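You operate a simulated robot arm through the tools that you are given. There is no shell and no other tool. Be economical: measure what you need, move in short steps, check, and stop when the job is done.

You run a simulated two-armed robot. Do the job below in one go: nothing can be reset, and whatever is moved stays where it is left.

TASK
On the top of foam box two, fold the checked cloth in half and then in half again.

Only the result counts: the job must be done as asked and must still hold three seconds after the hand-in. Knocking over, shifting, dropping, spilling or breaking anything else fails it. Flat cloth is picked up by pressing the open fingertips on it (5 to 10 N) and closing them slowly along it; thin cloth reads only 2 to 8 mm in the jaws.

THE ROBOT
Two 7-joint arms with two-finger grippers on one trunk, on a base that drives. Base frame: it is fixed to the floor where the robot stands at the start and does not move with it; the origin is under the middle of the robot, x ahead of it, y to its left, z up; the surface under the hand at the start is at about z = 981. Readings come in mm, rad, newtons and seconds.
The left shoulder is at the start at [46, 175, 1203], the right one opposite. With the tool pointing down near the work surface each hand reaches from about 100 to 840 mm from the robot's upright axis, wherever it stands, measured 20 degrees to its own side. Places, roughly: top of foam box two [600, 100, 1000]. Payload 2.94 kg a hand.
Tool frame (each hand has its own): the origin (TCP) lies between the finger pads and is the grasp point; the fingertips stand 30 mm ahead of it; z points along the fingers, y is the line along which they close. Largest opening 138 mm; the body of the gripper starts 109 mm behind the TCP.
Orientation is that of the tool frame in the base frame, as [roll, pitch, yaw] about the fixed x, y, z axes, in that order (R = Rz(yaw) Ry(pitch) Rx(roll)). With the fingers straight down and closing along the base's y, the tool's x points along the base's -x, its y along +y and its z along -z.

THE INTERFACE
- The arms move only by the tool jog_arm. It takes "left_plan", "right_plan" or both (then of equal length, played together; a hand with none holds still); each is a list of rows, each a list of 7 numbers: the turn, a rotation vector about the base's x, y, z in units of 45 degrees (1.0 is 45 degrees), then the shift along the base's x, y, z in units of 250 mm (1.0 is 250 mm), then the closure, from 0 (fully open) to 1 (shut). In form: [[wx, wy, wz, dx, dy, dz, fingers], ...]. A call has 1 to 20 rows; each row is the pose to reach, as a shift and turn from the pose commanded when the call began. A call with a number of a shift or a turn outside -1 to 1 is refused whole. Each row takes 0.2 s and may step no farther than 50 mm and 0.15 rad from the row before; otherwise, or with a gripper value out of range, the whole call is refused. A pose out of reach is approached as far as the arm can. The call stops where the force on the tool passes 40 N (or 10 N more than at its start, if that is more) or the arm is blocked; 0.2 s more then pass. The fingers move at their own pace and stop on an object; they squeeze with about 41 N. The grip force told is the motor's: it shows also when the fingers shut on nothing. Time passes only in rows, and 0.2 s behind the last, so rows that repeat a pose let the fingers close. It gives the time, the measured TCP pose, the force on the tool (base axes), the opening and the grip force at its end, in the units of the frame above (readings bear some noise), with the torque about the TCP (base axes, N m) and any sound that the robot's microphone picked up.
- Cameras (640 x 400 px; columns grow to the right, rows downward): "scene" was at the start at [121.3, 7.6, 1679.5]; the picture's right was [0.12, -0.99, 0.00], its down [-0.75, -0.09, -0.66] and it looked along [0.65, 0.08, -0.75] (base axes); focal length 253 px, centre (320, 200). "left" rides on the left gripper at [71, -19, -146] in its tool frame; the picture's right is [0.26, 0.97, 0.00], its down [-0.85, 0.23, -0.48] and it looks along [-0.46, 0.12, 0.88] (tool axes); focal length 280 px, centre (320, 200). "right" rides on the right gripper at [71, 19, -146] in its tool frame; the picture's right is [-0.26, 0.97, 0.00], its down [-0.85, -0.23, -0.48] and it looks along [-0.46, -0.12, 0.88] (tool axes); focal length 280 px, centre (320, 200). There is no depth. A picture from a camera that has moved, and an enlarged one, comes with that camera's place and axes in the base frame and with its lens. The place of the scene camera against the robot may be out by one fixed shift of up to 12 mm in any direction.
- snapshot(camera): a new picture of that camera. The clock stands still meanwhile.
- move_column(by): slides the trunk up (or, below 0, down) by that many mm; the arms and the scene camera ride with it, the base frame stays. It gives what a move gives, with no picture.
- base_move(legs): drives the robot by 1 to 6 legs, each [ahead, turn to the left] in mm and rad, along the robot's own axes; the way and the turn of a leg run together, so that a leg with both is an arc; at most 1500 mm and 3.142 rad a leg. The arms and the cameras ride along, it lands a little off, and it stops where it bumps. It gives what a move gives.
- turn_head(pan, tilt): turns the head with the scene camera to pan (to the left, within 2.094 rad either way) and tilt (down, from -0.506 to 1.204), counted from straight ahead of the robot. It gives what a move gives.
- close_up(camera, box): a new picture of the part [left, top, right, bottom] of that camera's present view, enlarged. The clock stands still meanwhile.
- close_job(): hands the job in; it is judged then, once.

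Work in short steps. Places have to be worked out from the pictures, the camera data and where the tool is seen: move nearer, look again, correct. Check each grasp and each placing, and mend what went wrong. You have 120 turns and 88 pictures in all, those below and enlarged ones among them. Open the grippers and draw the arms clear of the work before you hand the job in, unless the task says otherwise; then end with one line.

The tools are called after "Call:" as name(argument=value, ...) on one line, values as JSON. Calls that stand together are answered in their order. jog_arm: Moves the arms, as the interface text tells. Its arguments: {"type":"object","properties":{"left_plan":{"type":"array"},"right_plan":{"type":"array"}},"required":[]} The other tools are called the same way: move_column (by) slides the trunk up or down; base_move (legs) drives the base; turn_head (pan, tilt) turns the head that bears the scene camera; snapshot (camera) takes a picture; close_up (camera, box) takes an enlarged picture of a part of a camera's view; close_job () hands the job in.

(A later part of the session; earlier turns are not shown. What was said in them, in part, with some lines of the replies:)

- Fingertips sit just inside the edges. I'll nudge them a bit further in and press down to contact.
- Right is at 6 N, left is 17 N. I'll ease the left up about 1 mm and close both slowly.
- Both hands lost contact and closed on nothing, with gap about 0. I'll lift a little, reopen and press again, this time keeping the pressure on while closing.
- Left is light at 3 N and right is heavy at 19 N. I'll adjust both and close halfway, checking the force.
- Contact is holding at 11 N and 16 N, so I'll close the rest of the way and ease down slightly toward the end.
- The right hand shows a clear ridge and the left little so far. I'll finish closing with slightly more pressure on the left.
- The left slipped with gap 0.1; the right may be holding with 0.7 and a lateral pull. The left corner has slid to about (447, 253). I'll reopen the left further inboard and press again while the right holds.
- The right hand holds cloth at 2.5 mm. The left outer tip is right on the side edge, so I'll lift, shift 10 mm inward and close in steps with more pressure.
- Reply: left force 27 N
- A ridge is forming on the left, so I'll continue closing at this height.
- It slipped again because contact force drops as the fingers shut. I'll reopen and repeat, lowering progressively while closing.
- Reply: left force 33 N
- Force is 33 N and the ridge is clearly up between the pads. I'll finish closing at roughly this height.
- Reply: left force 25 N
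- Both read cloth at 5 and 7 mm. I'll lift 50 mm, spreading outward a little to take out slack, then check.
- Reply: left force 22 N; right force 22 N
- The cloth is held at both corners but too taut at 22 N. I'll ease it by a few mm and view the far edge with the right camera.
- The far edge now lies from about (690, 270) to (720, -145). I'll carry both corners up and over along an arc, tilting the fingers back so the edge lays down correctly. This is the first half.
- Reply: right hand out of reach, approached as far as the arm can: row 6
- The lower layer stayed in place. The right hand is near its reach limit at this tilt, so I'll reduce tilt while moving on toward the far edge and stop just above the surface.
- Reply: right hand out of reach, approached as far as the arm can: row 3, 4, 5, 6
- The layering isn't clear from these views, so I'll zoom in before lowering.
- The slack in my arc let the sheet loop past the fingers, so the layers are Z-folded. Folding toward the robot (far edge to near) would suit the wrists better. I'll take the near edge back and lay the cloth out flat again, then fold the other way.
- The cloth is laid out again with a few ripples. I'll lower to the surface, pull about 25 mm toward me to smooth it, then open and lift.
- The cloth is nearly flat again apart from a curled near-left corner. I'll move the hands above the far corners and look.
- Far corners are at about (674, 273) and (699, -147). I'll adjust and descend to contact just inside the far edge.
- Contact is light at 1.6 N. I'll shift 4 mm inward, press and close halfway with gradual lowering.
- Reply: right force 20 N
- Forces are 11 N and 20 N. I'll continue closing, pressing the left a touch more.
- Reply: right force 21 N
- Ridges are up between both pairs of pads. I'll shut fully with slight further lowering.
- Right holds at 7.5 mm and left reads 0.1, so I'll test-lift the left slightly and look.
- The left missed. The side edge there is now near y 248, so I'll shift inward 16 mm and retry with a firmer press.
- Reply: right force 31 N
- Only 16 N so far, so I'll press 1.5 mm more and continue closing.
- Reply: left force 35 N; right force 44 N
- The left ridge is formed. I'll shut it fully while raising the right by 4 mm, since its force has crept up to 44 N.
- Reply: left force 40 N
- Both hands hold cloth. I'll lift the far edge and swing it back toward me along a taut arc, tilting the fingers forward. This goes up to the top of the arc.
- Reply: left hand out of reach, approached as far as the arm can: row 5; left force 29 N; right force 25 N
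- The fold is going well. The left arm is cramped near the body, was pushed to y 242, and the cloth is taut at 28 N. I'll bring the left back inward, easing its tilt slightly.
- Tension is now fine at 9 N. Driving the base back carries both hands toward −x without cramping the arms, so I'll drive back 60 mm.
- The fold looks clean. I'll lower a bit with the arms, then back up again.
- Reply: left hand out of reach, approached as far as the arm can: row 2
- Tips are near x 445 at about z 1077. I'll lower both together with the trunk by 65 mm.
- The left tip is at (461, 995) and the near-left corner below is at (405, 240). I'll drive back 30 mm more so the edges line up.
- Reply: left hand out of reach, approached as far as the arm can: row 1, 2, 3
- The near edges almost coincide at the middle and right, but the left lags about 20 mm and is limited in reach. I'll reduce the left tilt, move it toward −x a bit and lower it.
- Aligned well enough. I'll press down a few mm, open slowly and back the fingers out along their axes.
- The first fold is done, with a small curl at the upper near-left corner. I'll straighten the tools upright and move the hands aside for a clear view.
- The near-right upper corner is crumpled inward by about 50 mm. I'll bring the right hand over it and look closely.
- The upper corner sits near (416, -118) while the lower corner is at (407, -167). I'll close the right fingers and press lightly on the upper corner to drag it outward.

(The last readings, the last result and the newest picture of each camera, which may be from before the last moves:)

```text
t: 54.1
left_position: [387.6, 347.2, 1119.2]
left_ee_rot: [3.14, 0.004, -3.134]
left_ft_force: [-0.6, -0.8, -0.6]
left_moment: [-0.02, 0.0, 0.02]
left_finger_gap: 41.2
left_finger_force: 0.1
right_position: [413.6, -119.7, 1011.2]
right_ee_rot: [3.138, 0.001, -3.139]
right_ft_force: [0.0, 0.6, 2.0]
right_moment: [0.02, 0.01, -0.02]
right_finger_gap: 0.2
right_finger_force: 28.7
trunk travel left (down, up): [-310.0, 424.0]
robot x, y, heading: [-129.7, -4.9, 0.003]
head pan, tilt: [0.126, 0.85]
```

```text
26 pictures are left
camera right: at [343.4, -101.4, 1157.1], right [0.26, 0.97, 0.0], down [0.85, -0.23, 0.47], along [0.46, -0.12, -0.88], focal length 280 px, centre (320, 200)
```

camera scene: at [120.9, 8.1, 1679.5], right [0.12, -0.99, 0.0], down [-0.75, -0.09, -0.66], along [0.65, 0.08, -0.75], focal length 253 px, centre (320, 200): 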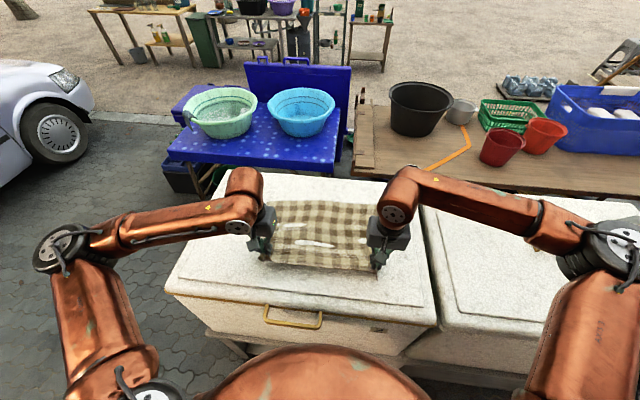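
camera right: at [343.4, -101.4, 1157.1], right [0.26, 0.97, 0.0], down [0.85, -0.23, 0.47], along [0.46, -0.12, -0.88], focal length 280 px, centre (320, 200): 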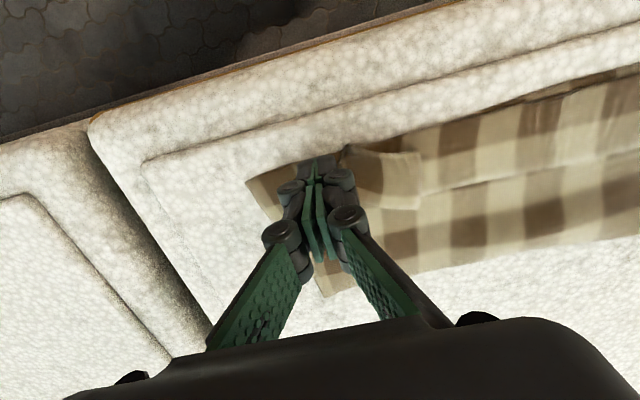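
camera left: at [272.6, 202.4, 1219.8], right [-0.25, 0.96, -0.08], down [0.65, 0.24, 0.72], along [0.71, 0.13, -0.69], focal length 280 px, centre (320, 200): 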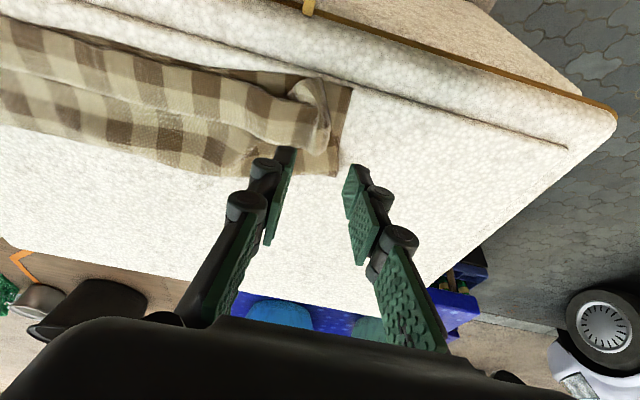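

Light contact. I'll press about 1 mm more and drag outward 45 mm.

Call:
jog_arm(right_plan=[[0, 0, 0, 0, 0, -0.004, 1], [0, 0, 0, 0, -0.03, -0.004, 1], [0, 0, 0, -0.005, -0.06, -0.004, 1], [0, 0, 0, -0.01, -0.09, -0.004, 1], [0, 0, 0, -0.015, -0.12, -0.004, 1], [0, 0, 0, -0.02, -0.15, -0.004, 1], [0, 0, 0, -0.02, -0.18, -0.004, 1], [0, 0, 0, -0.02, -0.18, 0.1, 1], [0, 0, 0, -0.02, -0.18, 0.25, 1], [0, 0, 0, -0.02, -0.28, 0.35, 0.9]])

Call:
snapshot(camera="right")

```text
t: 56.3
left_position: [387.7, 345.2, 1118.7]
left_ee_rot: [3.14, 0.004, -3.135]
left_ft_force: [-0.4, 0.2, 1.5]
left_moment: [0.04, -0.03, 0.01]
left_finger_gap: 41.3
left_finger_force: 0.1
right_position: [405.9, -194.2, 1098.3]
right_ee_rot: [3.138, -0.002, -3.138]
right_ft_force: [-0.8, -0.9, -0.5]
right_moment: [0.1, -0.02, -0.01]
right_finger_gap: 13.8
right_finger_force: 0.0
trunk travel left (down, up): [-310.0, 424.0]
robot x, y, heading: [-125.1, 0.4, -0.001]
head pan, tilt: [0.126, 0.85]
```

```text
25 pictures are left
camera right: at [336.4, -175.5, 1244.1], right [0.26, 0.97, 0.0], down [0.85, -0.23, 0.47], along [0.46, -0.12, -0.88], focal length 280 px, centre (320, 200)
```

right: 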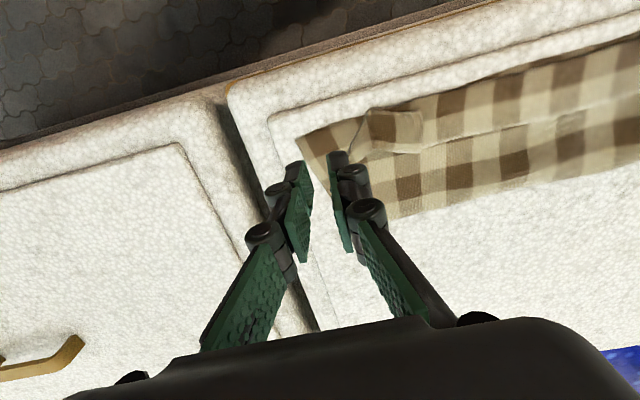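

The whole cloth slid about 50 mm instead of just the upper corner. I'll pin both layers with the left hand further in and drag only the upper corner with the right. First I bring the left hand over.

Call:
jog_arm(left_plan=[[0, 0, 0, 0.07, -0.16, 0, 0.8], [0, 0, 0, 0.14, -0.32, 0, 0.9], [0, 0, 0, 0.21, -0.48, 0, 1], [0, 0, 0, 0.28, -0.64, 0, 1], [0, 0, 0, 0.35, -0.8, 0, 1], [0, 0, 0, 0.42, -0.96, 0, 1]])

Call:
jog_arm(left_plan=[[0, 0, 0, 0, -0.16, 0, 1], [0, 0, 0, 0, -0.32, 0, 1], [0, 0, 0, 0, -0.48, -0.04, 1], [0, 0, 0, 0, -0.66, -0.12, 1], [0, 0, 0, 0, -0.66, -0.26, 1], [0, 0, 0, 0, -0.66, -0.36, 1], [0, 0, 0, 0, -0.66, -0.41, 1], [0, 0, 0, 0, -0.66, -0.428, 1]])

Call:
close_up(camera="scene", box=[180, 150, 500, 350])

```text
t: 57.7
left_position: [493.5, 106.8, 1115.5]
left_ee_rot: [3.138, 0.003, -3.136]
left_ft_force: [-0.2, -1.5, 0.7]
left_moment: [0.04, 0.0, 0.01]
left_finger_gap: 0.3
left_finger_force: 27.7
right_position: [407.9, -193.5, 1097.1]
right_ee_rot: [3.138, -0.003, -3.138]
right_ft_force: [-0.5, -0.3, -0.1]
right_moment: [0.07, 0.0, 0.02]
right_finger_gap: 13.8
right_finger_force: 0.0
trunk travel left (down, up): [-310.0, 424.0]
robot x, y, heading: [-128.7, -0.1, 0.0]
head pan, tilt: [0.126, 0.85]
```

```text
t: 59.5
left_position: [494.5, -58.2, 1011.9]
left_ee_rot: [3.139, 0.003, -3.134]
left_ft_force: [0.0, -0.2, 0.0]
left_moment: [0.0, 0.0, -0.02]
left_finger_gap: 0.0
left_finger_force: 28.6
right_position: [406.4, -193.5, 1096.8]
right_ee_rot: [3.137, -0.001, -3.138]
right_ft_force: [1.2, -0.8, 0.4]
right_moment: [0.02, 0.01, 0.01]
right_finger_gap: 13.7
right_finger_force: 0.0
trunk travel left (down, up): [-310.0, 424.0]
robot x, y, heading: [-128.6, 1.2, -0.001]
head pan, tilt: [0.126, 0.85]
```

```text
2.00 times, centred on (340, 250) of scene
camera zoom: at [28.9, 6.6, 1613.8], right [0.12, -0.99, 0.0], down [-0.75, -0.09, -0.66], along [0.65, 0.08, -0.75], focal length 506 px, centre (280, 100)
```

zoom: 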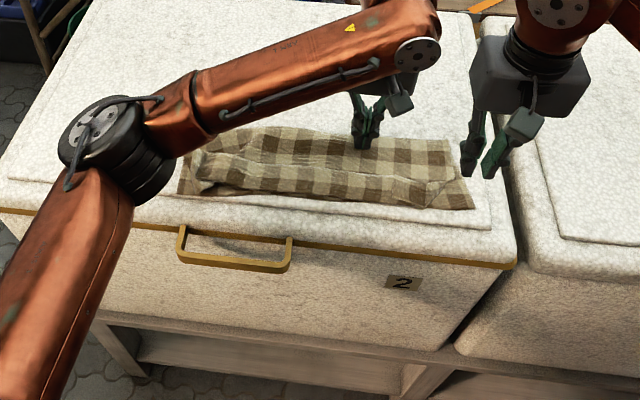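

I'll press the left pin down and bring the right closed fingers onto the upper corner near (414, -166).

Call:
jog_arm(left_plan=[[0, 0, 0, 0, 0, -0.004, 1], [0, 0, 0, 0, 0, -0.008, 1], [0, 0, 0, 0, 0, -0.01, 1], [0, 0, 0, 0, 0, -0.01, 1], [0, 0, 0, 0, 0, -0.01, 1]], right_plan=[[0, 0, 0, 0.03, 0.06, -0.1, 1], [0, 0, 0, 0.03, 0.11, -0.2, 1], [0, 0, 0, 0.03, 0.11, -0.3, 1], [0, 0, 0, 0.03, 0.11, -0.335, 1], [0, 0, 0, 0.03, 0.11, -0.345, 1]])

Call:
snapshot(camera="right")

```text
t: 60.7
left_position: [493.7, -58.6, 1009.9]
left_ee_rot: [3.141, 0.002, -3.134]
left_ft_force: [0.9, 1.1, 6.4]
left_moment: [0.04, -0.02, -0.02]
left_finger_gap: 0.1
left_finger_force: 28.6
right_position: [415.6, -165.9, 1011.8]
right_ee_rot: [3.137, -0.002, -3.138]
right_ft_force: [-0.1, -0.5, 1.7]
right_moment: [0.0, -0.01, -0.04]
right_finger_gap: 0.0
right_finger_force: 28.2
trunk travel left (down, up): [-310.0, 424.0]
robot x, y, heading: [-125.7, -0.4, -0.002]
head pan, tilt: [0.126, 0.85]
```

```text
23 pictures are left
camera right: at [346.1, -146.8, 1157.6], right [0.26, 0.97, 0.0], down [0.85, -0.23, 0.47], along [0.46, -0.12, -0.88], focal length 280 px, centre (320, 200)
```

right: 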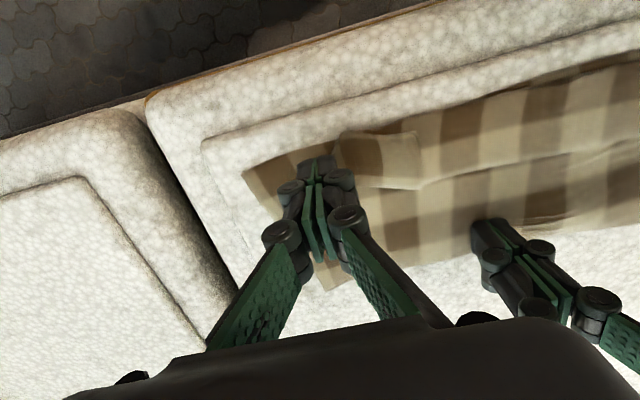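

The right tip seems just outside the upper flap. I'll lift, shift 16 mm inward, press, strengthen the pin and drag outward 50 mm.

Call:
jog_arm(left_plan=[[0, 0, 0, 0, 0, -0.003, 1], [0, 0, 0, 0, 0, -0.006, 1], [0, 0, 0, 0, 0, -0.006, 1], [0, 0, 0, 0, 0, -0.006, 1], [0, 0, 0, 0, 0, -0.006, 1], [0, 0, 0, 0, 0, -0.006, 1], [0, 0, 0, 0, 0, -0.006, 1], [0, 0, 0, 0, 0, -0.006, 1], [0, 0, 0, 0, 0, -0.006, 1], [0, 0, 0, 0, 0, -0.006, 1], [0, 0, 0, 0, 0, -0.006, 1], [0, 0, 0, 0, 0, -0.006, 1]], right_plan=[[0, 0, 0, 0, 0.0, 0.06, 1], [0, 0, 0, 0, 0.068, 0.06, 1], [0, 0, 0, 0, 0.068, 0.01, 1], [0, 0, 0, 0, 0.068, -0.004, 1], [0, 0, 0, 0, 0.04, -0.004, 1], [0, 0, 0, 0, 0.0, -0.004, 1], [0, 0, 0, 0, -0.04, -0.004, 1], [0, 0, 0, 0, -0.08, -0.004, 1], [0, 0, 0, 0, -0.12, -0.004, 1], [0, 0, 0, 0, -0.14, -0.004, 1], [0, 0, 0, 0, -0.14, 0.12, 1], [0, 0, 0, 0, -0.2, 0.3, 1]])

Call:
snapshot(camera="right")

```text
t: 63.3
left_position: [494.5, -58.9, 1008.7]
left_ee_rot: [3.139, 0.006, -3.134]
left_ft_force: [0.7, -0.5, 20.1]
left_moment: [-0.01, 0.05, 0.0]
left_finger_gap: 0.0
left_finger_force: 28.7
right_position: [413.8, -214.2, 1085.0]
right_ee_rot: [3.137, -0.002, -3.138]
right_ft_force: [-0.4, -0.3, 0.3]
right_moment: [0.02, 0.01, 0.03]
right_finger_gap: 0.0
right_finger_force: 28.4
trunk travel left (down, up): [-310.0, 424.0]
robot x, y, heading: [-124.1, -2.1, -0.001]
head pan, tilt: [0.126, 0.85]
```

```text
22 pictures are left
camera right: at [345.4, -195.2, 1230.8], right [0.26, 0.97, 0.0], down [0.85, -0.23, 0.47], along [0.46, -0.12, -0.88], focal length 280 px, centre (320, 200)
```

right: 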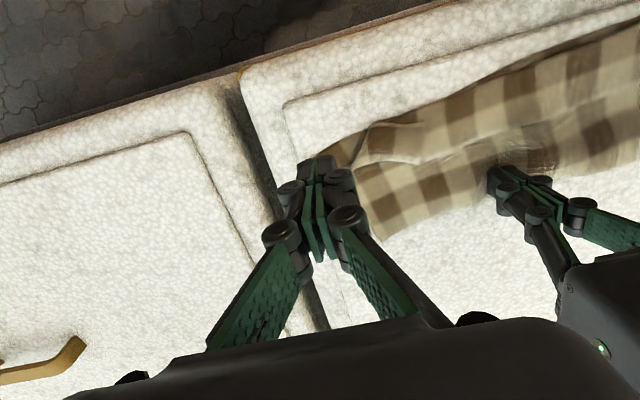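

Dragging mostly rotates the cloth, so I'll stop that. I'll raise both hands and move them clear to review the strip before the second fold.

Call:
jog_arm(left_plan=[[0, 0, 0, 0, 0, 0.18, 1], [0, 0, 0, 0, 0, 0.36, 1], [0, 0, 0, -0.02, 0.16, 0.5, 0.9], [0, 0, 0, -0.06, 0.33, 0.5, 0.8], [0, 0, 0, -0.1, 0.5, 0.5, 0.7], [0, 0, 0, -0.14, 0.67, 0.5, 0.7], [0, 0, 0, -0.18, 0.84, 0.5, 0.7], [0, 0, 0, -0.22, 1, 0.5, 0.7]], right_plan=[[0, 0, 0, 0, 0, 0, 1], [0, 0, 0, 0, 0, 0.1, 1], [0, 0, 0, 0, -0.06, 0.2, 1], [0, 0, 0, 0, -0.12, 0.3, 1], [0, 0, 0, 0, -0.15, 0.3, 1], [0, 0, 0, 0, -0.15, 0.3, 0.9], [0, 0, 0, 0, -0.15, 0.3, 0.8], [0, 0, 0, 0, -0.15, 0.3, 0.7]])

Call:
jog_arm(left_plan=[[0, 0, 0, 0, 0.16, 0, 0.7], [0, 0, 0, 0, 0.32, 0, 0.7], [0, 0, 0, 0, 0.48, 0, 0.7], [0, 0, 0, 0, 0.64, 0, 0.7]])

Call:
close_up(camera="scene", box=[200, 180, 440, 330])

```text
refused: row 3 steps farther than a row can; nothing moved
```

```text
t: 64.1
left_position: [497.4, 50.6, 1011.9]
left_ee_rot: [-3.137, 0.012, -3.138]
left_ft_force: [-3.6, 0.6, 17.1]
left_moment: [0.0, 0.22, -0.03]
left_finger_gap: 43.1
left_finger_force: 0.7
right_position: [415.7, -212.7, 1083.6]
right_ee_rot: [3.141, -0.001, -3.139]
right_ft_force: [0.7, -0.2, -1.0]
right_moment: [-0.03, 0.06, -0.02]
right_finger_gap: 0.1
right_finger_force: 28.0
trunk travel left (down, up): [-310.0, 424.0]
robot x, y, heading: [-125.2, -0.4, -0.003]
head pan, tilt: [0.126, 0.85]
stopped in row 3 (left hand): the force on the tool passed its limit at 41 N (the readings are from after the stop); the commanded pose is now the measured one
```

```text
2.67 times, centred on (320, 255) of scene
camera zoom: at [28.6, 8.3, 1613.4], right [0.12, -0.99, 0.0], down [-0.75, -0.09, -0.66], along [0.65, 0.08, -0.75], focal length 675 px, centre (320, 53)
```

zoom: 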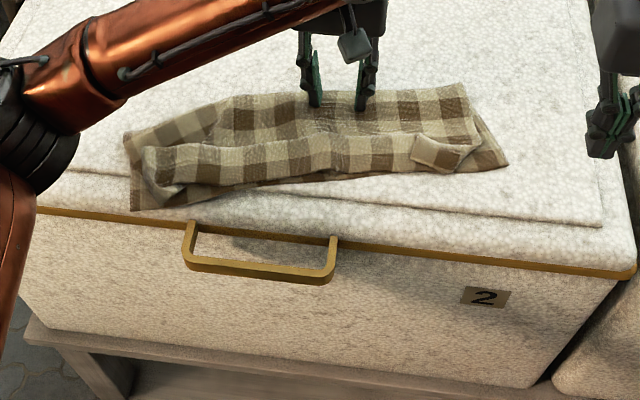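

My mistake: the lift was refused, and the follow-up dragged the left hand across the cloth. The cloth is intact, only slightly rotated. I'll lift the left straight up now.

Call:
jog_arm(left_plan=[[0, 0, 0, 0, 0, 0.16, 0.7], [0, 0, 0, 0, 0, 0.34, 0.7], [0, 0, 0, -0.02, 0.14, 0.45, 0.7], [0, 0, 0, -0.06, 0.3, 0.5, 0.7], [0, 0, 0, -0.1, 0.46, 0.5, 0.7], [0, 0, 0, -0.14, 0.62, 0.5, 0.7], [0, 0, 0, -0.18, 0.78, 0.5, 0.7], [0, 0, 0, -0.2, 0.94, 0.5, 0.7]], right_plan=[[0, 0, 0, 0, 0, 0, 1], [0, 0, 0, 0, 0, 0.1, 1], [0, 0, 0, 0, -0.06, 0.15, 1], [0, 0, 0, 0, -0.06, 0.15, 1], [0, 0, 0, 0, -0.06, 0.15, 1], [0, 0, 0, 0, -0.06, 0.15, 0.9], [0, 0, 0, 0, -0.06, 0.15, 0.8], [0, 0, 0, 0, -0.06, 0.15, 0.7]])

Call:
close_up(camera="scene", box=[200, 190, 440, 340])

```text
t: 65.9
left_position: [446.9, 289.1, 1137.9]
left_ee_rot: [-3.138, 0.01, -3.137]
left_ft_force: [-0.1, -0.2, -0.3]
left_moment: [-0.04, -0.01, 0.0]
left_finger_gap: 41.6
left_finger_force: 0.1
right_position: [416.0, -226.5, 1122.8]
right_ee_rot: [3.14, -0.003, -3.138]
right_ft_force: [-0.2, 0.0, 0.0]
right_moment: [-0.03, 0.0, 0.04]
right_finger_gap: 41.3
right_finger_force: 0.0
trunk travel left (down, up): [-310.0, 424.0]
robot x, y, heading: [-129.0, 4.2, -0.004]
head pan, tilt: [0.126, 0.85]
```

```text
2.67 times, centred on (320, 265) of scene
camera zoom: at [28.5, 8.9, 1613.8], right [0.12, -0.99, 0.0], down [-0.75, -0.09, -0.66], along [0.65, 0.08, -0.75], focal length 675 px, centre (320, 27)
```

zoom: 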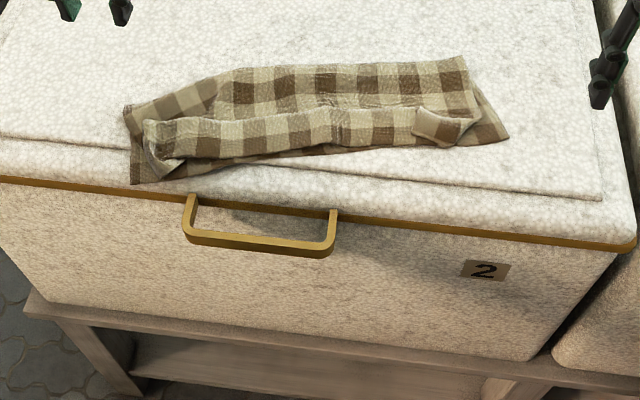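

The strip is rotated about 14°: left end near (385, 262), right end near (496, -125). I'll fold the right end to the left with the left hand, yawed 14° to match, so I move it over and retreat the right hand.

Call:
jog_arm(left_plan=[[0, 0, 0.05, 0.01, -0.16, 0, 0.7], [0, 0, 0.1, 0.02, -0.32, 0, 0.7], [0, 0, 0.15, 0.03, -0.48, 0, 0.7], [0, 0, 0.2, 0.05, -0.64, 0, 0.7], [0, 0, 0.26, 0.07, -0.8, 0, 0.7], [0, 0, 0.31, 0.08, -0.96, 0, 0.7]], right_plan=[[0, 0, 0, -0.03, -0.1, 0.05, 0.7], [0, 0, 0, -0.06, -0.2, 0.1, 0.7], [0, 0, 0, -0.1, -0.3, 0.15, 0.7], [0, 0, 0, -0.14, -0.4, 0.2, 0.7], [0, 0, 0, -0.18, -0.5, 0.2, 0.7], [0, 0, 0, -0.2, -0.55, 0.2, 0.7]])

```text
t: 67.3
left_position: [467.7, 43.2, 1134.0]
left_ee_rot: [-3.139, 0.009, -2.891]
left_ft_force: [-1.3, -0.2, -0.7]
left_moment: [0.04, 0.01, -0.03]
left_finger_gap: 41.5
left_finger_force: 0.1
right_position: [366.0, -368.1, 1172.9]
right_ee_rot: [3.137, -0.002, -3.137]
right_ft_force: [-0.2, 0.2, -0.9]
right_moment: [0.04, 0.0, -0.02]
right_finger_gap: 41.4
right_finger_force: 0.0
trunk travel left (down, up): [-310.0, 424.0]
robot x, y, heading: [-125.8, -2.1, -0.002]
head pan, tilt: [0.126, 0.85]
```

Next to above (488, -96), somewhat lower, and look.

Call:
jog_arm(left_plan=[[0, 0, 0, 0.02, -0.15, 0, 0.7], [0, 0, 0, 0.04, -0.3, 0, 0.7], [0, 0, 0, 0.06, -0.45, -0.04, 0.7], [0, 0, 0, 0.08, -0.556, -0.12, 0.7], [0, 0, 0, 0.08, -0.556, -0.2, 0.7], [0, 0, 0, 0.08, -0.556, -0.2, 0.7]])

Call:
snapshot(camera="left")

```text
t: 68.7
left_position: [487.5, -95.6, 1084.7]
left_ee_rot: [-3.139, 0.01, -2.893]
left_ft_force: [0.1, 0.0, 0.7]
left_moment: [0.01, 0.01, 0.0]
left_finger_gap: 41.5
left_finger_force: 0.1
right_position: [366.5, -365.8, 1172.6]
right_ee_rot: [3.137, -0.001, -3.139]
right_ft_force: [-0.4, -0.8, -0.1]
right_moment: [0.04, 0.01, 0.0]
right_finger_gap: 41.4
right_finger_force: 0.1
trunk travel left (down, up): [-310.0, 424.0]
robot x, y, heading: [-123.8, -1.6, 0.0]
head pan, tilt: [0.126, 0.85]
```

```text
19 pictures are left
camera left: at [421.8, -130.7, 1230.3], right [-0.49, 0.87, -0.01], down [0.76, 0.43, 0.48], along [0.42, 0.23, -0.88], focal length 280 px, centre (320, 200)
```

left: 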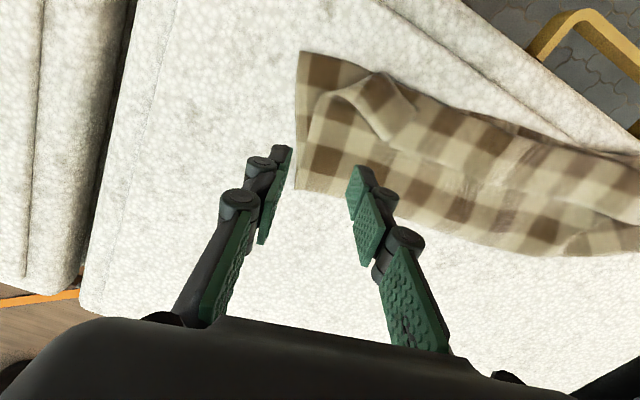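

The right end centre is near (488, -120), so grip centre is at (483, -90). I'll descend to contact.

Call:
jog_arm(left_plan=[[0, 0, 0, -0.018, 0.022, -0.1, 0.7], [0, 0, 0, -0.018, 0.022, -0.2, 0.7], [0, 0, 0, -0.018, 0.022, -0.26, 0.7], [0, 0, 0, -0.018, 0.022, -0.285, 0.7], [0, 0, 0, -0.018, 0.022, -0.293, 0.7], [0, 0, 0, -0.018, 0.022, -0.293, 0.7]])

Call:
snapshot(camera="left")

```text
t: 70.1
left_position: [483.7, -89.9, 1013.2]
left_ee_rot: [-3.138, 0.008, -2.893]
left_ft_force: [0.0, -0.2, 2.5]
left_moment: [0.09, 0.01, 0.02]
left_finger_gap: 41.4
left_finger_force: 0.2
right_position: [367.2, -366.0, 1171.5]
right_ee_rot: [3.14, -0.002, -3.137]
right_ft_force: [-0.7, 0.1, -0.3]
right_moment: [0.01, 0.0, 0.02]
right_finger_gap: 41.1
right_finger_force: 0.1
trunk travel left (down, up): [-310.0, 424.0]
robot x, y, heading: [-125.3, -0.7, -0.001]
head pan, tilt: [0.126, 0.85]
```

```text
18 pictures are left
camera left: at [418.0, -124.8, 1158.5], right [-0.49, 0.87, -0.01], down [0.76, 0.43, 0.48], along [0.42, 0.23, -0.88], focal length 280 px, centre (320, 200)
```

left: 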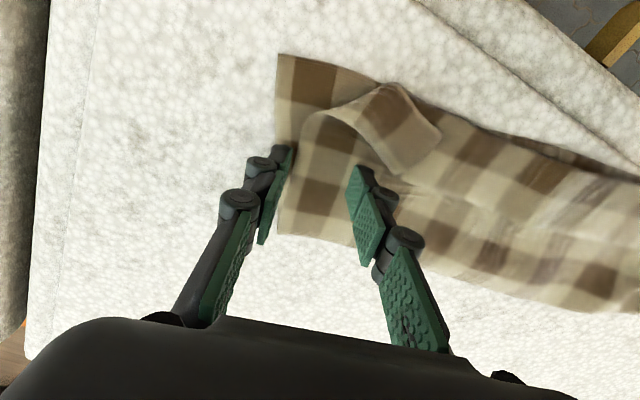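

Both tips straddle just inside the end. I'll press firmly and close partway.

Call:
jog_arm(left_plan=[[0, 0, 0, 0, 0, -0.007, 0.7], [0, 0, 0, 0, 0, -0.007, 0.73], [0, 0, 0, 0, 0, -0.008, 0.76], [0, 0, 0, 0, 0, -0.01, 0.79], [0, 0, 0, 0, 0, -0.012, 0.82], [0, 0, 0, 0, 0, -0.013, 0.85], [0, 0, 0, 0, 0, -0.014, 0.87]])

```text
t: 71.7
left_position: [480.2, -87.7, 1011.7]
left_ee_rot: [-3.136, 0.015, -2.892]
left_ft_force: [0.8, 5.1, 35.3]
left_moment: [0.57, -0.04, -0.02]
left_finger_gap: 17.2
left_finger_force: 0.1
right_position: [364.7, -364.1, 1174.3]
right_ee_rot: [3.138, 0.0, -3.138]
right_ft_force: [0.2, -0.7, -0.2]
right_moment: [0.0, -0.02, 0.02]
right_finger_gap: 41.6
right_finger_force: 0.1
trunk travel left (down, up): [-310.0, 424.0]
robot x, y, heading: [-126.7, -4.4, -0.002]
head pan, tilt: [0.126, 0.85]
```

35 N is firm enough. I'll continue closing at the same height.

Call:
jog_arm(left_plan=[[0, 0, 0, 0, 0, 0.001, 0.89], [0, 0, 0, 0, 0, 0, 0.91], [0, 0, 0, 0, 0, -0.001, 0.93], [0, 0, 0, 0, 0, -0.002, 0.95], [0, 0, 0, 0, 0, -0.003, 0.97], [0, 0, 0, 0, 0, -0.003, 1], [0, 0, 0, 0, 0, -0.003, 1], [0, 0, 0, 0, 0, -0.003, 1]])

Call:
snapshot(camera="left")

```text
t: 73.5
left_position: [479.7, -88.3, 1009.7]
left_ee_rot: [-3.138, 0.01, -2.892]
left_ft_force: [2.9, 0.7, 9.1]
left_moment: [-1.38, -0.2, -0.06]
left_finger_gap: 0.7
left_finger_force: 27.8
right_position: [362.5, -364.8, 1175.7]
right_ee_rot: [3.139, 0.0, -3.138]
right_ft_force: [-0.4, -0.3, 0.2]
right_moment: [-0.04, -0.04, 0.01]
right_finger_gap: 41.3
right_finger_force: 0.2
trunk travel left (down, up): [-310.0, 424.0]
robot x, y, heading: [-124.7, 1.6, 0.001]
head pan, tilt: [0.126, 0.85]
```

```text
17 pictures are left
camera left: at [414.3, -122.8, 1155.3], right [-0.49, 0.87, -0.01], down [0.76, 0.43, 0.48], along [0.42, 0.23, -0.87], focal length 280 px, centre (320, 200)
```

left: 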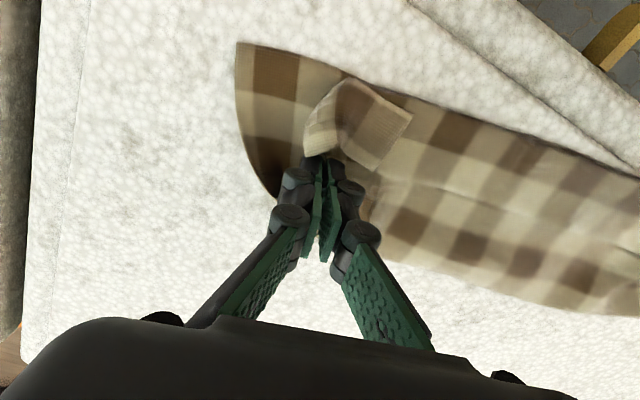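

The gap and moment suggest a hold. I'll lift 45 mm and check which layers came up.

Call:
jog_arm(left_plan=[[0, 0, 0, 0, 0, 0.06, 1], [0, 0, 0, -0.005, 0.02, 0.12, 1], [0, 0, 0, -0.01, 0.04, 0.2, 1], [0, 0, 0, -0.01, 0.04, 0.2, 1]])

Call:
close_up(camera="scene", box=[200, 190, 440, 340])

Call:
snapshot(camera="left")

```text
t: 74.5
left_position: [479.9, -77.8, 1057.8]
left_ee_rot: [-3.137, 0.009, -2.895]
left_ft_force: [0.6, -0.4, -1.4]
left_moment: [0.24, 0.06, 0.04]
left_finger_gap: 5.7
left_finger_force: 42.9
right_position: [366.9, -366.2, 1171.7]
right_ee_rot: [3.138, -0.002, -3.138]
right_ft_force: [-0.8, -0.1, -1.1]
right_moment: [0.01, -0.04, -0.02]
right_finger_gap: 41.4
right_finger_force: 0.0
trunk travel left (down, up): [-310.0, 424.0]
robot x, y, heading: [-127.8, -0.4, -0.007]
head pan, tilt: [0.126, 0.85]
```

```text
2.67 times, centred on (320, 265) of scene
camera zoom: at [29.1, 6.5, 1613.7], right [0.12, -0.99, 0.0], down [-0.75, -0.09, -0.66], along [0.65, 0.08, -0.75], focal length 675 px, centre (320, 27)
```

zoom: 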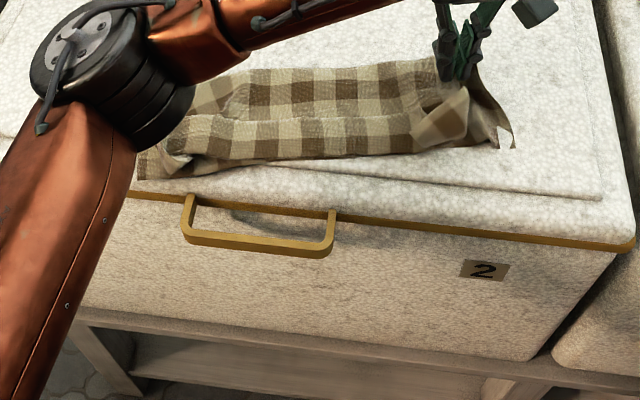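

```text
15 pictures are left
camera left: at [414.6, -112.8, 1202.5], right [-0.49, 0.87, -0.01], down [0.76, 0.43, 0.48], along [0.42, 0.23, -0.88], focal length 280 px, centre (320, 200)
```

left: 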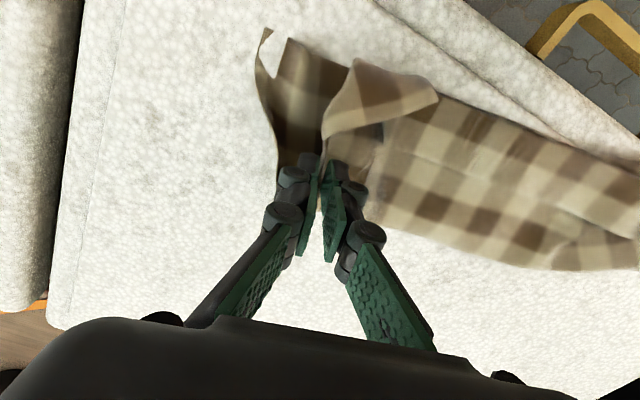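

Both layers are held at 5.7 mm. I'll swing the end up and over toward the left end along the strip, tilting the fingers back as before.

Call:
jog_arm(left_plan=[[-0.151, -0.039, 0, -0.02, 0.078, 0.132, 1], [-0.3, -0.078, 0, -0.049, 0.19, 0.26, 1], [-0.453, -0.117, 0, -0.086, 0.334, 0.36, 1], [-0.6, -0.155, 0, -0.128, 0.497, 0.416, 1], [-0.757, -0.195, 0, -0.172, 0.667, 0.424, 1], [-0.883, -0.228, 0, -0.211, 0.819, 0.4, 1]])

Call:
close_up(camera="scene", box=[160, 170, 440, 345])

```text
t: 75.9
left_position: [426.4, 126.9, 1155.7]
left_ee_rot: [-2.42, 0.01, -2.887]
left_ft_force: [-1.0, -0.3, -1.9]
left_moment: [0.01, 0.0, 0.0]
left_finger_gap: 3.2
left_finger_force: 29.5
right_position: [365.7, -363.4, 1173.2]
right_ee_rot: [3.14, -0.001, -3.137]
right_ft_force: [0.1, 0.3, -0.5]
right_moment: [-0.06, -0.03, -0.01]
right_finger_gap: 41.0
right_finger_force: 0.0
trunk travel left (down, up): [-310.0, 424.0]
robot x, y, heading: [-128.9, 2.5, 0.003]
head pan, tilt: [0.126, 0.85]
```

```text
2.29 times, centred on (300, 258) of scene
camera zoom: at [28.2, 9.6, 1613.8], right [0.12, -0.99, 0.0], down [-0.75, -0.09, -0.66], along [0.65, 0.08, -0.75], focal length 578 px, centre (366, 69)
```

zoom: 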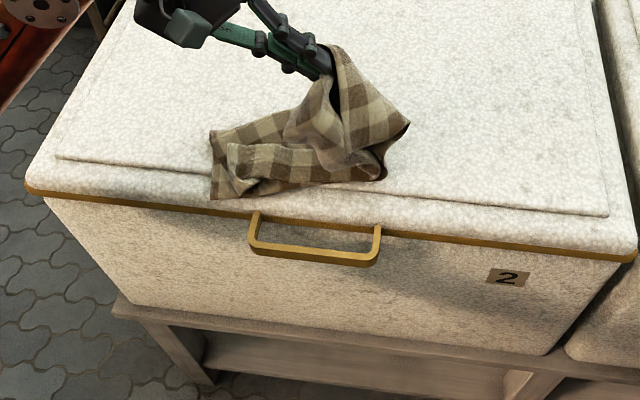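

The end is swinging over neatly and the left end is still in place around (394, 253). I'll complete the arc down onto it.

Call:
jog_arm(left_plan=[[-0.04, -0.01, 0, -0.04, 0.155, -0.06, 1], [-0.08, -0.02, 0, -0.074, 0.287, -0.156, 1], [-0.08, -0.02, 0, -0.099, 0.384, -0.276, 1], [-0.08, -0.02, 0, -0.115, 0.446, -0.404, 1], [-0.08, -0.02, 0, -0.123, 0.477, -0.504, 1], [-0.08, -0.02, 0, -0.125, 0.485, -0.545, 1], [-0.08, -0.02, 0, -0.125, 0.485, -0.545, 1]])

Call:
close_up(camera="scene", box=[160, 170, 440, 345])

```text
t: 77.5
left_position: [397.3, 247.9, 1022.0]
left_ee_rot: [-2.358, 0.01, -2.885]
left_ft_force: [-0.4, -0.8, -1.6]
left_moment: [-0.34, -0.22, 0.14]
left_finger_gap: 0.2
left_finger_force: 23.7
right_position: [365.1, -365.1, 1173.2]
right_ee_rot: [3.138, 0.0, -3.138]
right_ft_force: [0.8, 0.6, -0.1]
right_moment: [0.01, 0.0, 0.0]
right_finger_gap: 41.7
right_finger_force: 0.1
trunk travel left (down, up): [-310.0, 424.0]
robot x, y, heading: [-126.7, 5.1, -0.006]
head pan, tilt: [0.126, 0.85]
```

```text
2.29 times, centred on (300, 258) of scene
camera zoom: at [28.7, 6.9, 1613.8], right [0.12, -0.99, 0.0], down [-0.75, -0.09, -0.66], along [0.65, 0.08, -0.75], focal length 578 px, centre (366, 69)
```

zoom: 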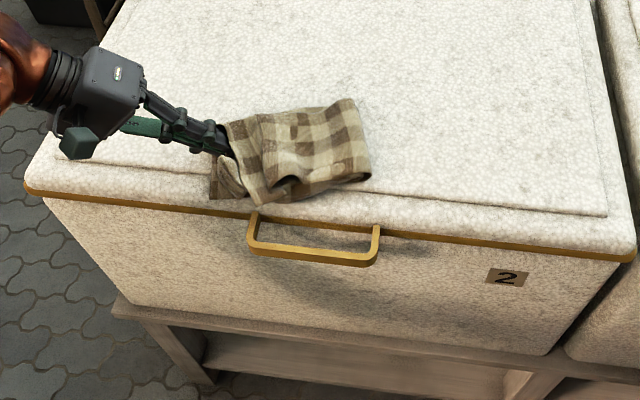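

The layers nearly line up, with the upper end about 20 mm short. I'll pull 18 mm further, lower, open slowly and withdraw along the fingers.

Call:
jog_arm(left_plan=[[0, 0, 0, -0.015, 0.035, 0, 1], [0, 0, 0, -0.025, 0.07, -0.02, 1], [0, 0, 0, -0.025, 0.07, -0.04, 1], [0, 0, 0, -0.025, 0.07, -0.04, 1]])

Call:
snapshot(camera="left")

```text
t: 78.5
left_position: [388.7, 265.7, 1012.1]
left_ee_rot: [-2.357, 0.008, -2.885]
left_ft_force: [-0.5, 0.2, 3.2]
left_moment: [-0.2, -0.07, -0.01]
left_finger_gap: 1.3
left_finger_force: 26.9
right_position: [366.0, -365.3, 1173.0]
right_ee_rot: [3.137, -0.003, -3.138]
right_ft_force: [0.9, -0.7, 0.6]
right_moment: [0.02, 0.01, 0.0]
right_finger_gap: 41.4
right_finger_force: 0.1
trunk travel left (down, up): [-310.0, 424.0]
robot x, y, heading: [-127.2, 2.2, -0.002]
head pan, tilt: [0.126, 0.85]
```

```text
12 pictures are left
camera left: at [297.3, 334.8, 1127.9], right [-0.42, 0.6, -0.68], down [0.69, 0.7, 0.18], along [0.59, -0.4, -0.71], focal length 280 px, centre (320, 200)
```

left: 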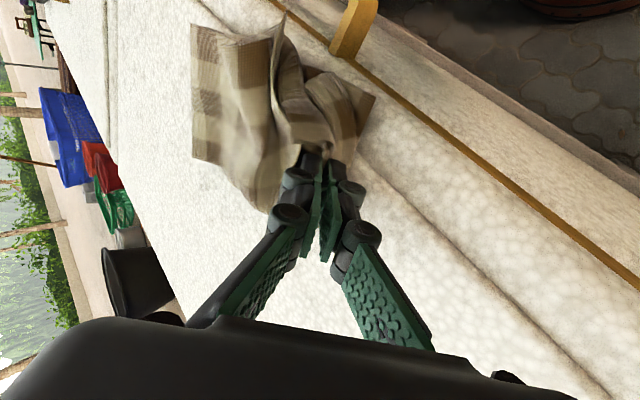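

Release: open slightly while easing up, then back out along the finger axis.

Call:
jog_arm(left_plan=[[0, 0, 0, 0, 0, 0.0, 0.95], [0, 0, 0, 0, 0, 0.015, 0.9], [0, 0, 0, 0, 0, 0.02, 0.86], [0, 0, 0, -0.005, 0.02, 0.04, 0.84], [0, 0, 0, -0.02, 0.07, 0.1, 0.84], [0, 0, 0, -0.04, 0.16, 0.2, 0.84], [0, 0, 0, -0.06, 0.26, 0.34, 0.84], [0, 0, 0, -0.08, 0.36, 0.48, 0.84]])

Call:
close_up(camera="scene", box=[200, 190, 400, 315])

Call:
snapshot(camera="left")

```text
t: 80.3
left_position: [373.8, 354.2, 1131.5]
left_ee_rot: [-2.359, 0.008, -2.887]
left_ft_force: [-0.2, 0.3, -0.1]
left_moment: [-0.02, 0.02, 0.02]
left_finger_gap: 22.2
left_finger_force: 0.1
right_position: [365.0, -365.8, 1173.3]
right_ee_rot: [3.14, -0.002, -3.137]
right_ft_force: [0.3, -0.1, 0.8]
right_moment: [0.04, -0.02, -0.04]
right_finger_gap: 41.4
right_finger_force: 0.1
trunk travel left (down, up): [-310.0, 424.0]
robot x, y, heading: [-125.0, 2.8, -0.002]
head pan, tilt: [0.126, 0.85]
```

```text
3.20 times, centred on (300, 252) of scene
camera zoom: at [28.5, 7.3, 1613.8], right [0.12, -0.99, 0.0], down [-0.75, -0.09, -0.66], along [0.65, 0.08, -0.75], focal length 810 px, centre (384, 32)
```

zoom: 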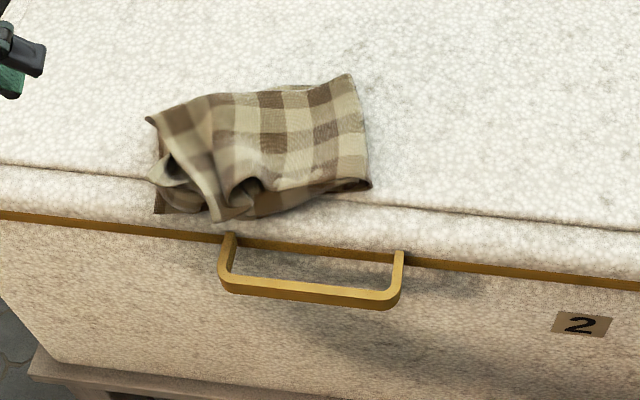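

```text
10 pictures are left
camera left: at [281.5, 422.8, 1247.5], right [-0.42, 0.6, -0.68], down [0.69, 0.7, 0.18], along [0.58, -0.4, -0.71], focal length 280 px, centre (320, 200)
```

left: 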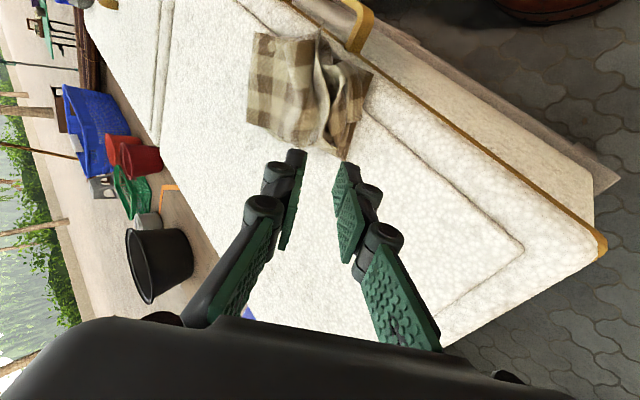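

The cloth is folded into quarters. The upper near corner is about 45 mm short and puffy, so I'll tidy it: right hand pins the packet while the left draws that corner outward. Both hands approach first.

Call:
jog_arm(left_plan=[[0.16, 0.042, 0, -0.005, -0.11, 0, 0.9], [0.32, 0.084, 0, -0.01, -0.22, 0, 1], [0.48, 0.125, 0, -0.02, -0.33, 0, 1], [0.64, 0.167, 0, -0.03, -0.44, 0, 1], [0.8, 0.208, 0, -0.04, -0.55, -0.05, 1], [0.97, 0.25, 0, -0.05, -0.66, -0.12, 1]], right_plan=[[0, 0, 0, 0.04, 0.16, 0, 0.8], [0, 0, 0, 0.08, 0.32, 0, 0.9], [0, 0, 0, 0.12, 0.48, 0, 1], [0, 0, 0, 0.16, 0.64, 0, 1], [0, 0, 0, 0.2, 0.8, 0, 1], [0, 0, 0, 0.24, 0.96, 0, 1]])

```text
t: 81.7
left_position: [359.6, 189.4, 1105.0]
left_ee_rot: [3.134, 0.009, -2.891]
left_ft_force: [0.2, -0.4, -0.7]
left_moment: [0.03, 0.03, 0.01]
left_finger_gap: 0.1
left_finger_force: 28.7
right_position: [427.1, -125.0, 1168.2]
right_ee_rot: [3.138, -0.005, -3.139]
right_ft_force: [0.5, -0.3, -0.3]
right_moment: [0.03, 0.0, -0.02]
right_finger_gap: 0.0
right_finger_force: 28.2
trunk travel left (down, up): [-310.0, 424.0]
robot x, y, heading: [-127.2, 0.5, -0.0]
head pan, tilt: [0.126, 0.85]
```

I'll bring the right hand down as a pin near (495, 100).

Call:
jog_arm(right_plan=[[0, 0, 0, 0.05, 0.15, 0, 1], [0, 0, 0, 0.1, 0.3, 0, 1], [0, 0, 0, 0.15, 0.45, 0, 1], [0, 0, 0, 0.2, 0.6, -0.04, 1], [0, 0, 0, 0.24, 0.74, -0.1, 1], [0, 0, 0, 0.272, 0.86, -0.2, 1], [0, 0, 0, 0.272, 0.9, -0.36, 1], [0, 0, 0, 0.272, 0.9, -0.5, 1], [0, 0, 0, 0.272, 0.9, -0.59, 1], [0, 0, 0, 0.272, 0.9, -0.61, 1]])

Call:
snapshot(camera="left")

```text
t: 83.9
left_position: [357.8, 190.7, 1103.5]
left_ee_rot: [3.14, 0.009, -2.892]
left_ft_force: [-0.4, -0.2, 0.5]
left_moment: [0.0, 0.0, 0.01]
left_finger_gap: 0.0
left_finger_force: 28.8
right_position: [494.8, 96.3, 1020.8]
right_ee_rot: [3.14, -0.004, -3.138]
right_ft_force: [-0.9, -0.4, 0.2]
right_moment: [-0.01, 0.02, 0.0]
right_finger_gap: 0.1
right_finger_force: 27.9
trunk travel left (down, up): [-310.0, 424.0]
robot x, y, heading: [-123.6, 1.2, 0.002]
head pan, tilt: [0.126, 0.85]
```

```text
9 pictures are left
camera left: at [293.4, 154.5, 1249.0], right [-0.49, 0.87, 0.0], down [0.76, 0.43, 0.48], along [0.42, 0.24, -0.88], focal length 280 px, centre (320, 200)
```

left: 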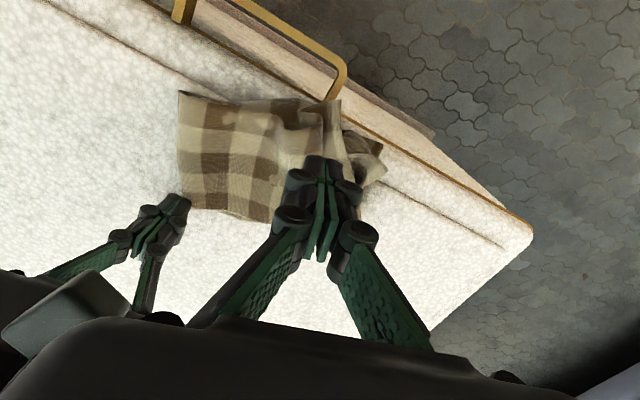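

The right pin is at the packet's very corner, so I'll move it 20 mm in and press. The left descends onto the upper near corner at about (350, 193).

Call:
jog_arm(left_plan=[[0, 0, 0, -0.03, 0.01, -0.1, 1], [0, 0, 0, -0.03, 0.01, -0.2, 1], [0, 0, 0, -0.03, 0.01, -0.3, 1], [0, 0, 0, -0.03, 0.01, -0.34, 1], [0, 0, 0, -0.03, 0.01, -0.355, 1], [0, 0, 0, -0.03, 0.01, -0.36, 1]], right_plan=[[0, 0, 0, -0.04, 0.08, 0.02, 1], [0, 0, 0, -0.04, 0.08, 0, 1], [0, 0, 0, -0.04, 0.08, -0.02, 1], [0, 0, 0, -0.04, 0.08, -0.034, 1], [0, 0, 0, -0.04, 0.08, -0.044, 1], [0, 0, 0, -0.04, 0.08, -0.05, 1]])

```text
t: 85.3
left_position: [350.4, 192.8, 1014.4]
left_ee_rot: [3.139, 0.012, -2.893]
left_ft_force: [-0.1, 1.4, 11.2]
left_moment: [0.16, -0.06, 0.03]
left_finger_gap: 0.0
left_finger_force: 28.0
right_position: [483.8, 118.5, 1010.1]
right_ee_rot: [3.134, 0.002, -3.141]
right_ft_force: [5.1, 0.6, 22.7]
right_moment: [0.26, 0.08, -0.07]
right_finger_gap: 0.0
right_finger_force: 28.4
trunk travel left (down, up): [-310.0, 424.0]
robot x, y, heading: [-121.7, 1.4, 0.001]
head pan, tilt: [0.126, 0.85]
```

Pin is at 23 N and the left finger at 11 N. I'll drag the corner outward 45 mm, then lift the left straight up.

Call:
jog_arm(left_plan=[[0, 0, 0, 0.005, 0.03, 0.002, 1], [0, 0, 0, 0.015, 0.06, 0.002, 1], [0, 0, 0, 0.025, 0.09, 0.002, 1], [0, 0, 0, 0.035, 0.12, 0.002, 1], [0, 0, 0, 0.045, 0.15, 0.002, 1], [0, 0, 0, 0.05, 0.18, 0.002, 1], [0, 0, 0, 0.05, 0.18, 0.12, 1], [0, 0, 0, 0.05, 0.18, 0.3, 1], [0, 0, 0, 0.05, 0.26, 0.45, 1], [0, 0, 0, 0.0, 0.42, 0.45, 1]])

Call:
close_up(camera="scene", box=[200, 190, 400, 315])

```text
t: 87.5
left_position: [346.7, 298.3, 1125.5]
left_ee_rot: [3.139, 0.011, -2.892]
left_ft_force: [-0.1, 0.3, 0.4]
left_moment: [-0.05, 0.0, 0.01]
left_finger_gap: 0.0
left_finger_force: 28.1
right_position: [481.7, 118.7, 1009.1]
right_ee_rot: [3.137, 0.001, -3.139]
right_ft_force: [1.9, 0.0, 36.1]
right_moment: [0.29, 0.21, 0.0]
right_finger_gap: 0.1
right_finger_force: 28.9
trunk travel left (down, up): [-310.0, 424.0]
robot x, y, heading: [-131.0, -1.1, 0.001]
head pan, tilt: [0.126, 0.85]
```

```text
3.20 times, centred on (300, 252) of scene
camera zoom: at [25.2, 8.4, 1614.2], right [0.12, -0.99, 0.0], down [-0.74, -0.09, -0.66], along [0.66, 0.08, -0.75], focal length 810 px, centre (384, 32)
```

zoom: 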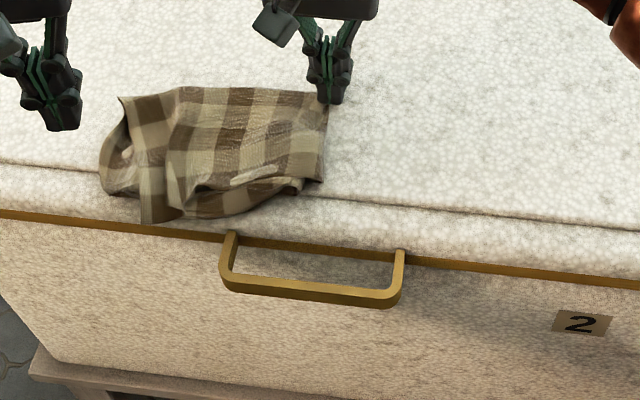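

It's flatter and aligned, but the near edge lies close to the lid's rim. I'll retract the right hand, then nudge the packet away from the edge with the left.

Call:
jog_arm(right_plan=[[0, 0, 0, 0, 0, 0.12, 1], [0, 0, 0, 0, 0, 0.3, 1], [0, 0, 0, 0, -0.06, 0.46, 1], [0, 0, 0, -0.04, -0.2, 0.54, 1], [0, 0, 0, -0.08, -0.36, 0.56, 1], [0, 0, 0, -0.12, -0.52, 0.56, 1], [0, 0, 0, -0.16, -0.68, 0.56, 1], [0, 0, 0, -0.2, -0.84, 0.56, 1], [0, 0, 0, -0.24, -1, 0.56, 1]])

Call:
jog_arm(left_plan=[[0, 0, 0, 0.06, -0.1, 0, 1], [0, 0, 0, 0.12, -0.22, 0, 1], [0, 0, 0, 0.18, -0.34, -0.04, 1], [0, 0, 0, 0.22, -0.42, -0.12, 1], [0, 0, 0, 0.22, -0.42, -0.28, 1], [0, 0, 0, 0.22, -0.42, -0.39, 1], [0, 0, 0, 0.22, -0.42, -0.43, 1], [0, 0, 0, 0.22, -0.42, -0.44, 1]])

Call:
close_up(camera="scene", box=[200, 190, 400, 315])

```text
t: 89.5
left_position: [349.0, 297.3, 1125.0]
left_ee_rot: [3.139, 0.008, -2.892]
left_ft_force: [-0.1, -0.4, 0.1]
left_moment: [0.06, 0.0, -0.01]
left_finger_gap: 0.0
left_finger_force: 28.5
right_position: [422.0, -134.7, 1146.1]
right_ee_rot: [3.138, -0.003, -3.138]
right_ft_force: [-0.3, -0.2, -0.2]
right_moment: [0.04, -0.04, -0.01]
right_finger_gap: 0.0
right_finger_force: 28.8
trunk travel left (down, up): [-310.0, 424.0]
robot x, y, heading: [-124.6, -1.3, 0.004]
head pan, tilt: [0.126, 0.85]
```

```text
t: 91.3
left_position: [403.4, 191.3, 1014.5]
left_ee_rot: [3.139, 0.008, -2.892]
left_ft_force: [-1.1, 1.0, 0.9]
left_moment: [0.05, 0.02, -0.01]
left_finger_gap: 0.2
left_finger_force: 28.3
right_position: [421.4, -132.2, 1147.5]
right_ee_rot: [3.138, -0.001, -3.138]
right_ft_force: [0.4, 0.3, -0.5]
right_moment: [0.01, -0.02, 0.04]
right_finger_gap: 0.0
right_finger_force: 28.9
trunk travel left (down, up): [-310.0, 424.0]
robot x, y, heading: [-129.5, -0.4, -0.001]
head pan, tilt: [0.126, 0.85]
```

```text
3.20 times, centred on (300, 252) of scene
camera zoom: at [28.9, 7.2, 1613.7], right [0.12, -0.99, 0.0], down [-0.75, -0.09, -0.66], along [0.65, 0.08, -0.75], focal length 810 px, centre (384, 32)
```

zoom: 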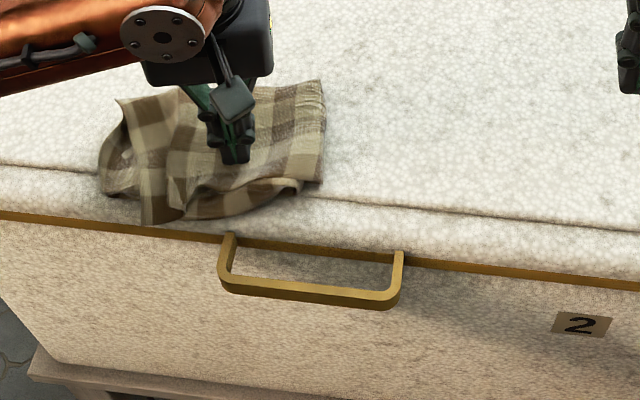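

Finger is on the packet centre at 1 N. I'll press about 1.5 mm more and slide it 40 mm away from the edge.

Call:
jog_arm(left_plan=[[0, 0, 0, 0, 0, -0.006, 1], [0, 0, 0, 0, 0, -0.009, 1], [0, 0, 0, 0.03, 0, -0.009, 1], [0, 0, 0, 0.06, 0, -0.009, 1], [0, 0, 0, 0.09, 0, -0.009, 1], [0, 0, 0, 0.12, 0, -0.009, 1], [0, 0, 0, 0.16, 0, -0.009, 1], [0, 0, 0, 0.16, 0, -0.009, 1]])

Call:
close_up(camera="scene", box=[200, 190, 400, 315])

```text
t: 93.1
left_position: [446.5, 193.9, 1014.2]
left_ee_rot: [3.141, 0.008, -2.892]
left_ft_force: [-0.3, 0.5, 2.3]
left_moment: [0.0, 0.06, -0.03]
left_finger_gap: 0.0
left_finger_force: 28.4
right_position: [420.9, -133.7, 1146.1]
right_ee_rot: [3.138, -0.003, -3.138]
right_ft_force: [0.8, 0.0, 0.6]
right_moment: [0.03, 0.04, 0.02]
right_finger_gap: 0.0
right_finger_force: 28.1
trunk travel left (down, up): [-310.0, 424.0]
robot x, y, heading: [-130.2, -1.7, -0.0]
head pan, tilt: [0.126, 0.85]
```

```text
3.20 times, centred on (300, 252) of scene
camera zoom: at [28.6, 7.3, 1613.8], right [0.12, -0.99, 0.0], down [-0.75, -0.09, -0.66], along [0.65, 0.08, -0.75], focal length 810 px, centre (384, 32)
```

zoom: 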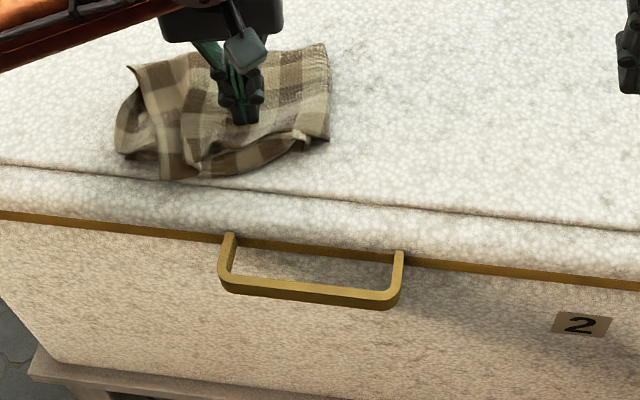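

The packet moved cleanly off the rim and stayed folded. I'll lift the left straight up and clear it to the left, then open both grippers.

Call:
jog_arm(left_plan=[[0, 0, 0, 0, 0, 0.08, 1], [0, 0, 0, 0, 0, 0.24, 1], [0, 0, 0, 0, 0, 0.4, 1], [0, 0, 0, -0.02, 0.12, 0.5, 0.8], [0, 0, 0, -0.06, 0.28, 0.56, 0.6], [0, 0, 0, -0.1, 0.44, 0.56, 0.4], [0, 0, 0, -0.14, 0.6, 0.56, 0.2], [0, 0, 0, -0.18, 0.74, 0.56, 0]], right_plan=[[0, 0, 0, 0, -0.1, 0, 1], [0, 0, 0, 0, -0.2, 0, 1], [0, 0, 0, 0, -0.3, 0, 0.8], [0, 0, 0, 0, -0.4, 0, 0.6], [0, 0, 0, 0, -0.4, 0, 0.4], [0, 0, 0, 0, -0.4, 0, 0.2], [0, 0, 0, 0, -0.4, 0, 0], [0, 0, 0, 0, -0.4, 0, 0]])

Call:
close_up(camera="scene", box=[200, 180, 400, 305])

```text
t: 94.9
left_position: [399.2, 376.6, 1152.5]
left_ee_rot: [3.141, 0.011, -2.893]
left_ft_force: [0.2, 0.2, 0.1]
left_moment: [0.0, 0.01, 0.01]
left_finger_gap: 96.8
left_finger_force: 0.1
right_position: [425.5, -230.2, 1147.7]
right_ee_rot: [3.139, -0.002, -3.139]
right_ft_force: [-0.5, 0.6, -0.3]
right_moment: [0.0, -0.04, 0.02]
right_finger_gap: 115.5
right_finger_force: 0.0
trunk travel left (down, up): [-310.0, 424.0]
robot x, y, heading: [-127.8, -4.4, 0.002]
head pan, tilt: [0.126, 0.85]
```

```text
3.20 times, centred on (300, 242) of scene
camera zoom: at [28.3, 8.3, 1613.8], right [0.12, -0.99, 0.0], down [-0.75, -0.09, -0.66], along [0.65, 0.08, -0.75], focal length 810 px, centre (384, 64)
```

zoom: 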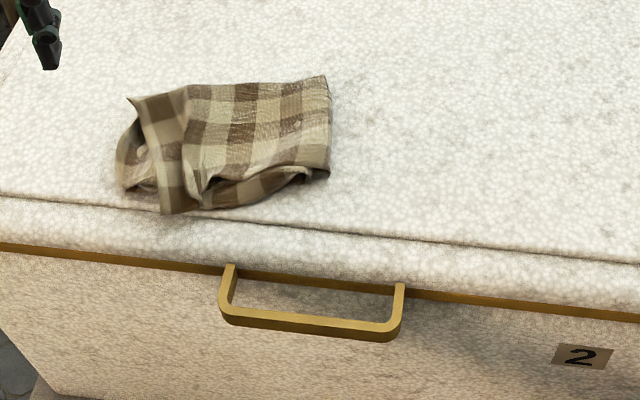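

The cloth lies folded in quarters on the lid, nothing else was disturbed, and both grippers are open and clear. I'm handing in.

Call:
close_job()

```text
The job is handed in.
```

The checked cloth is folded in half and in half again on top of foam box two, though not crisply: one upper corner is slightly short and a little puffy, and some corners inside don't line up.
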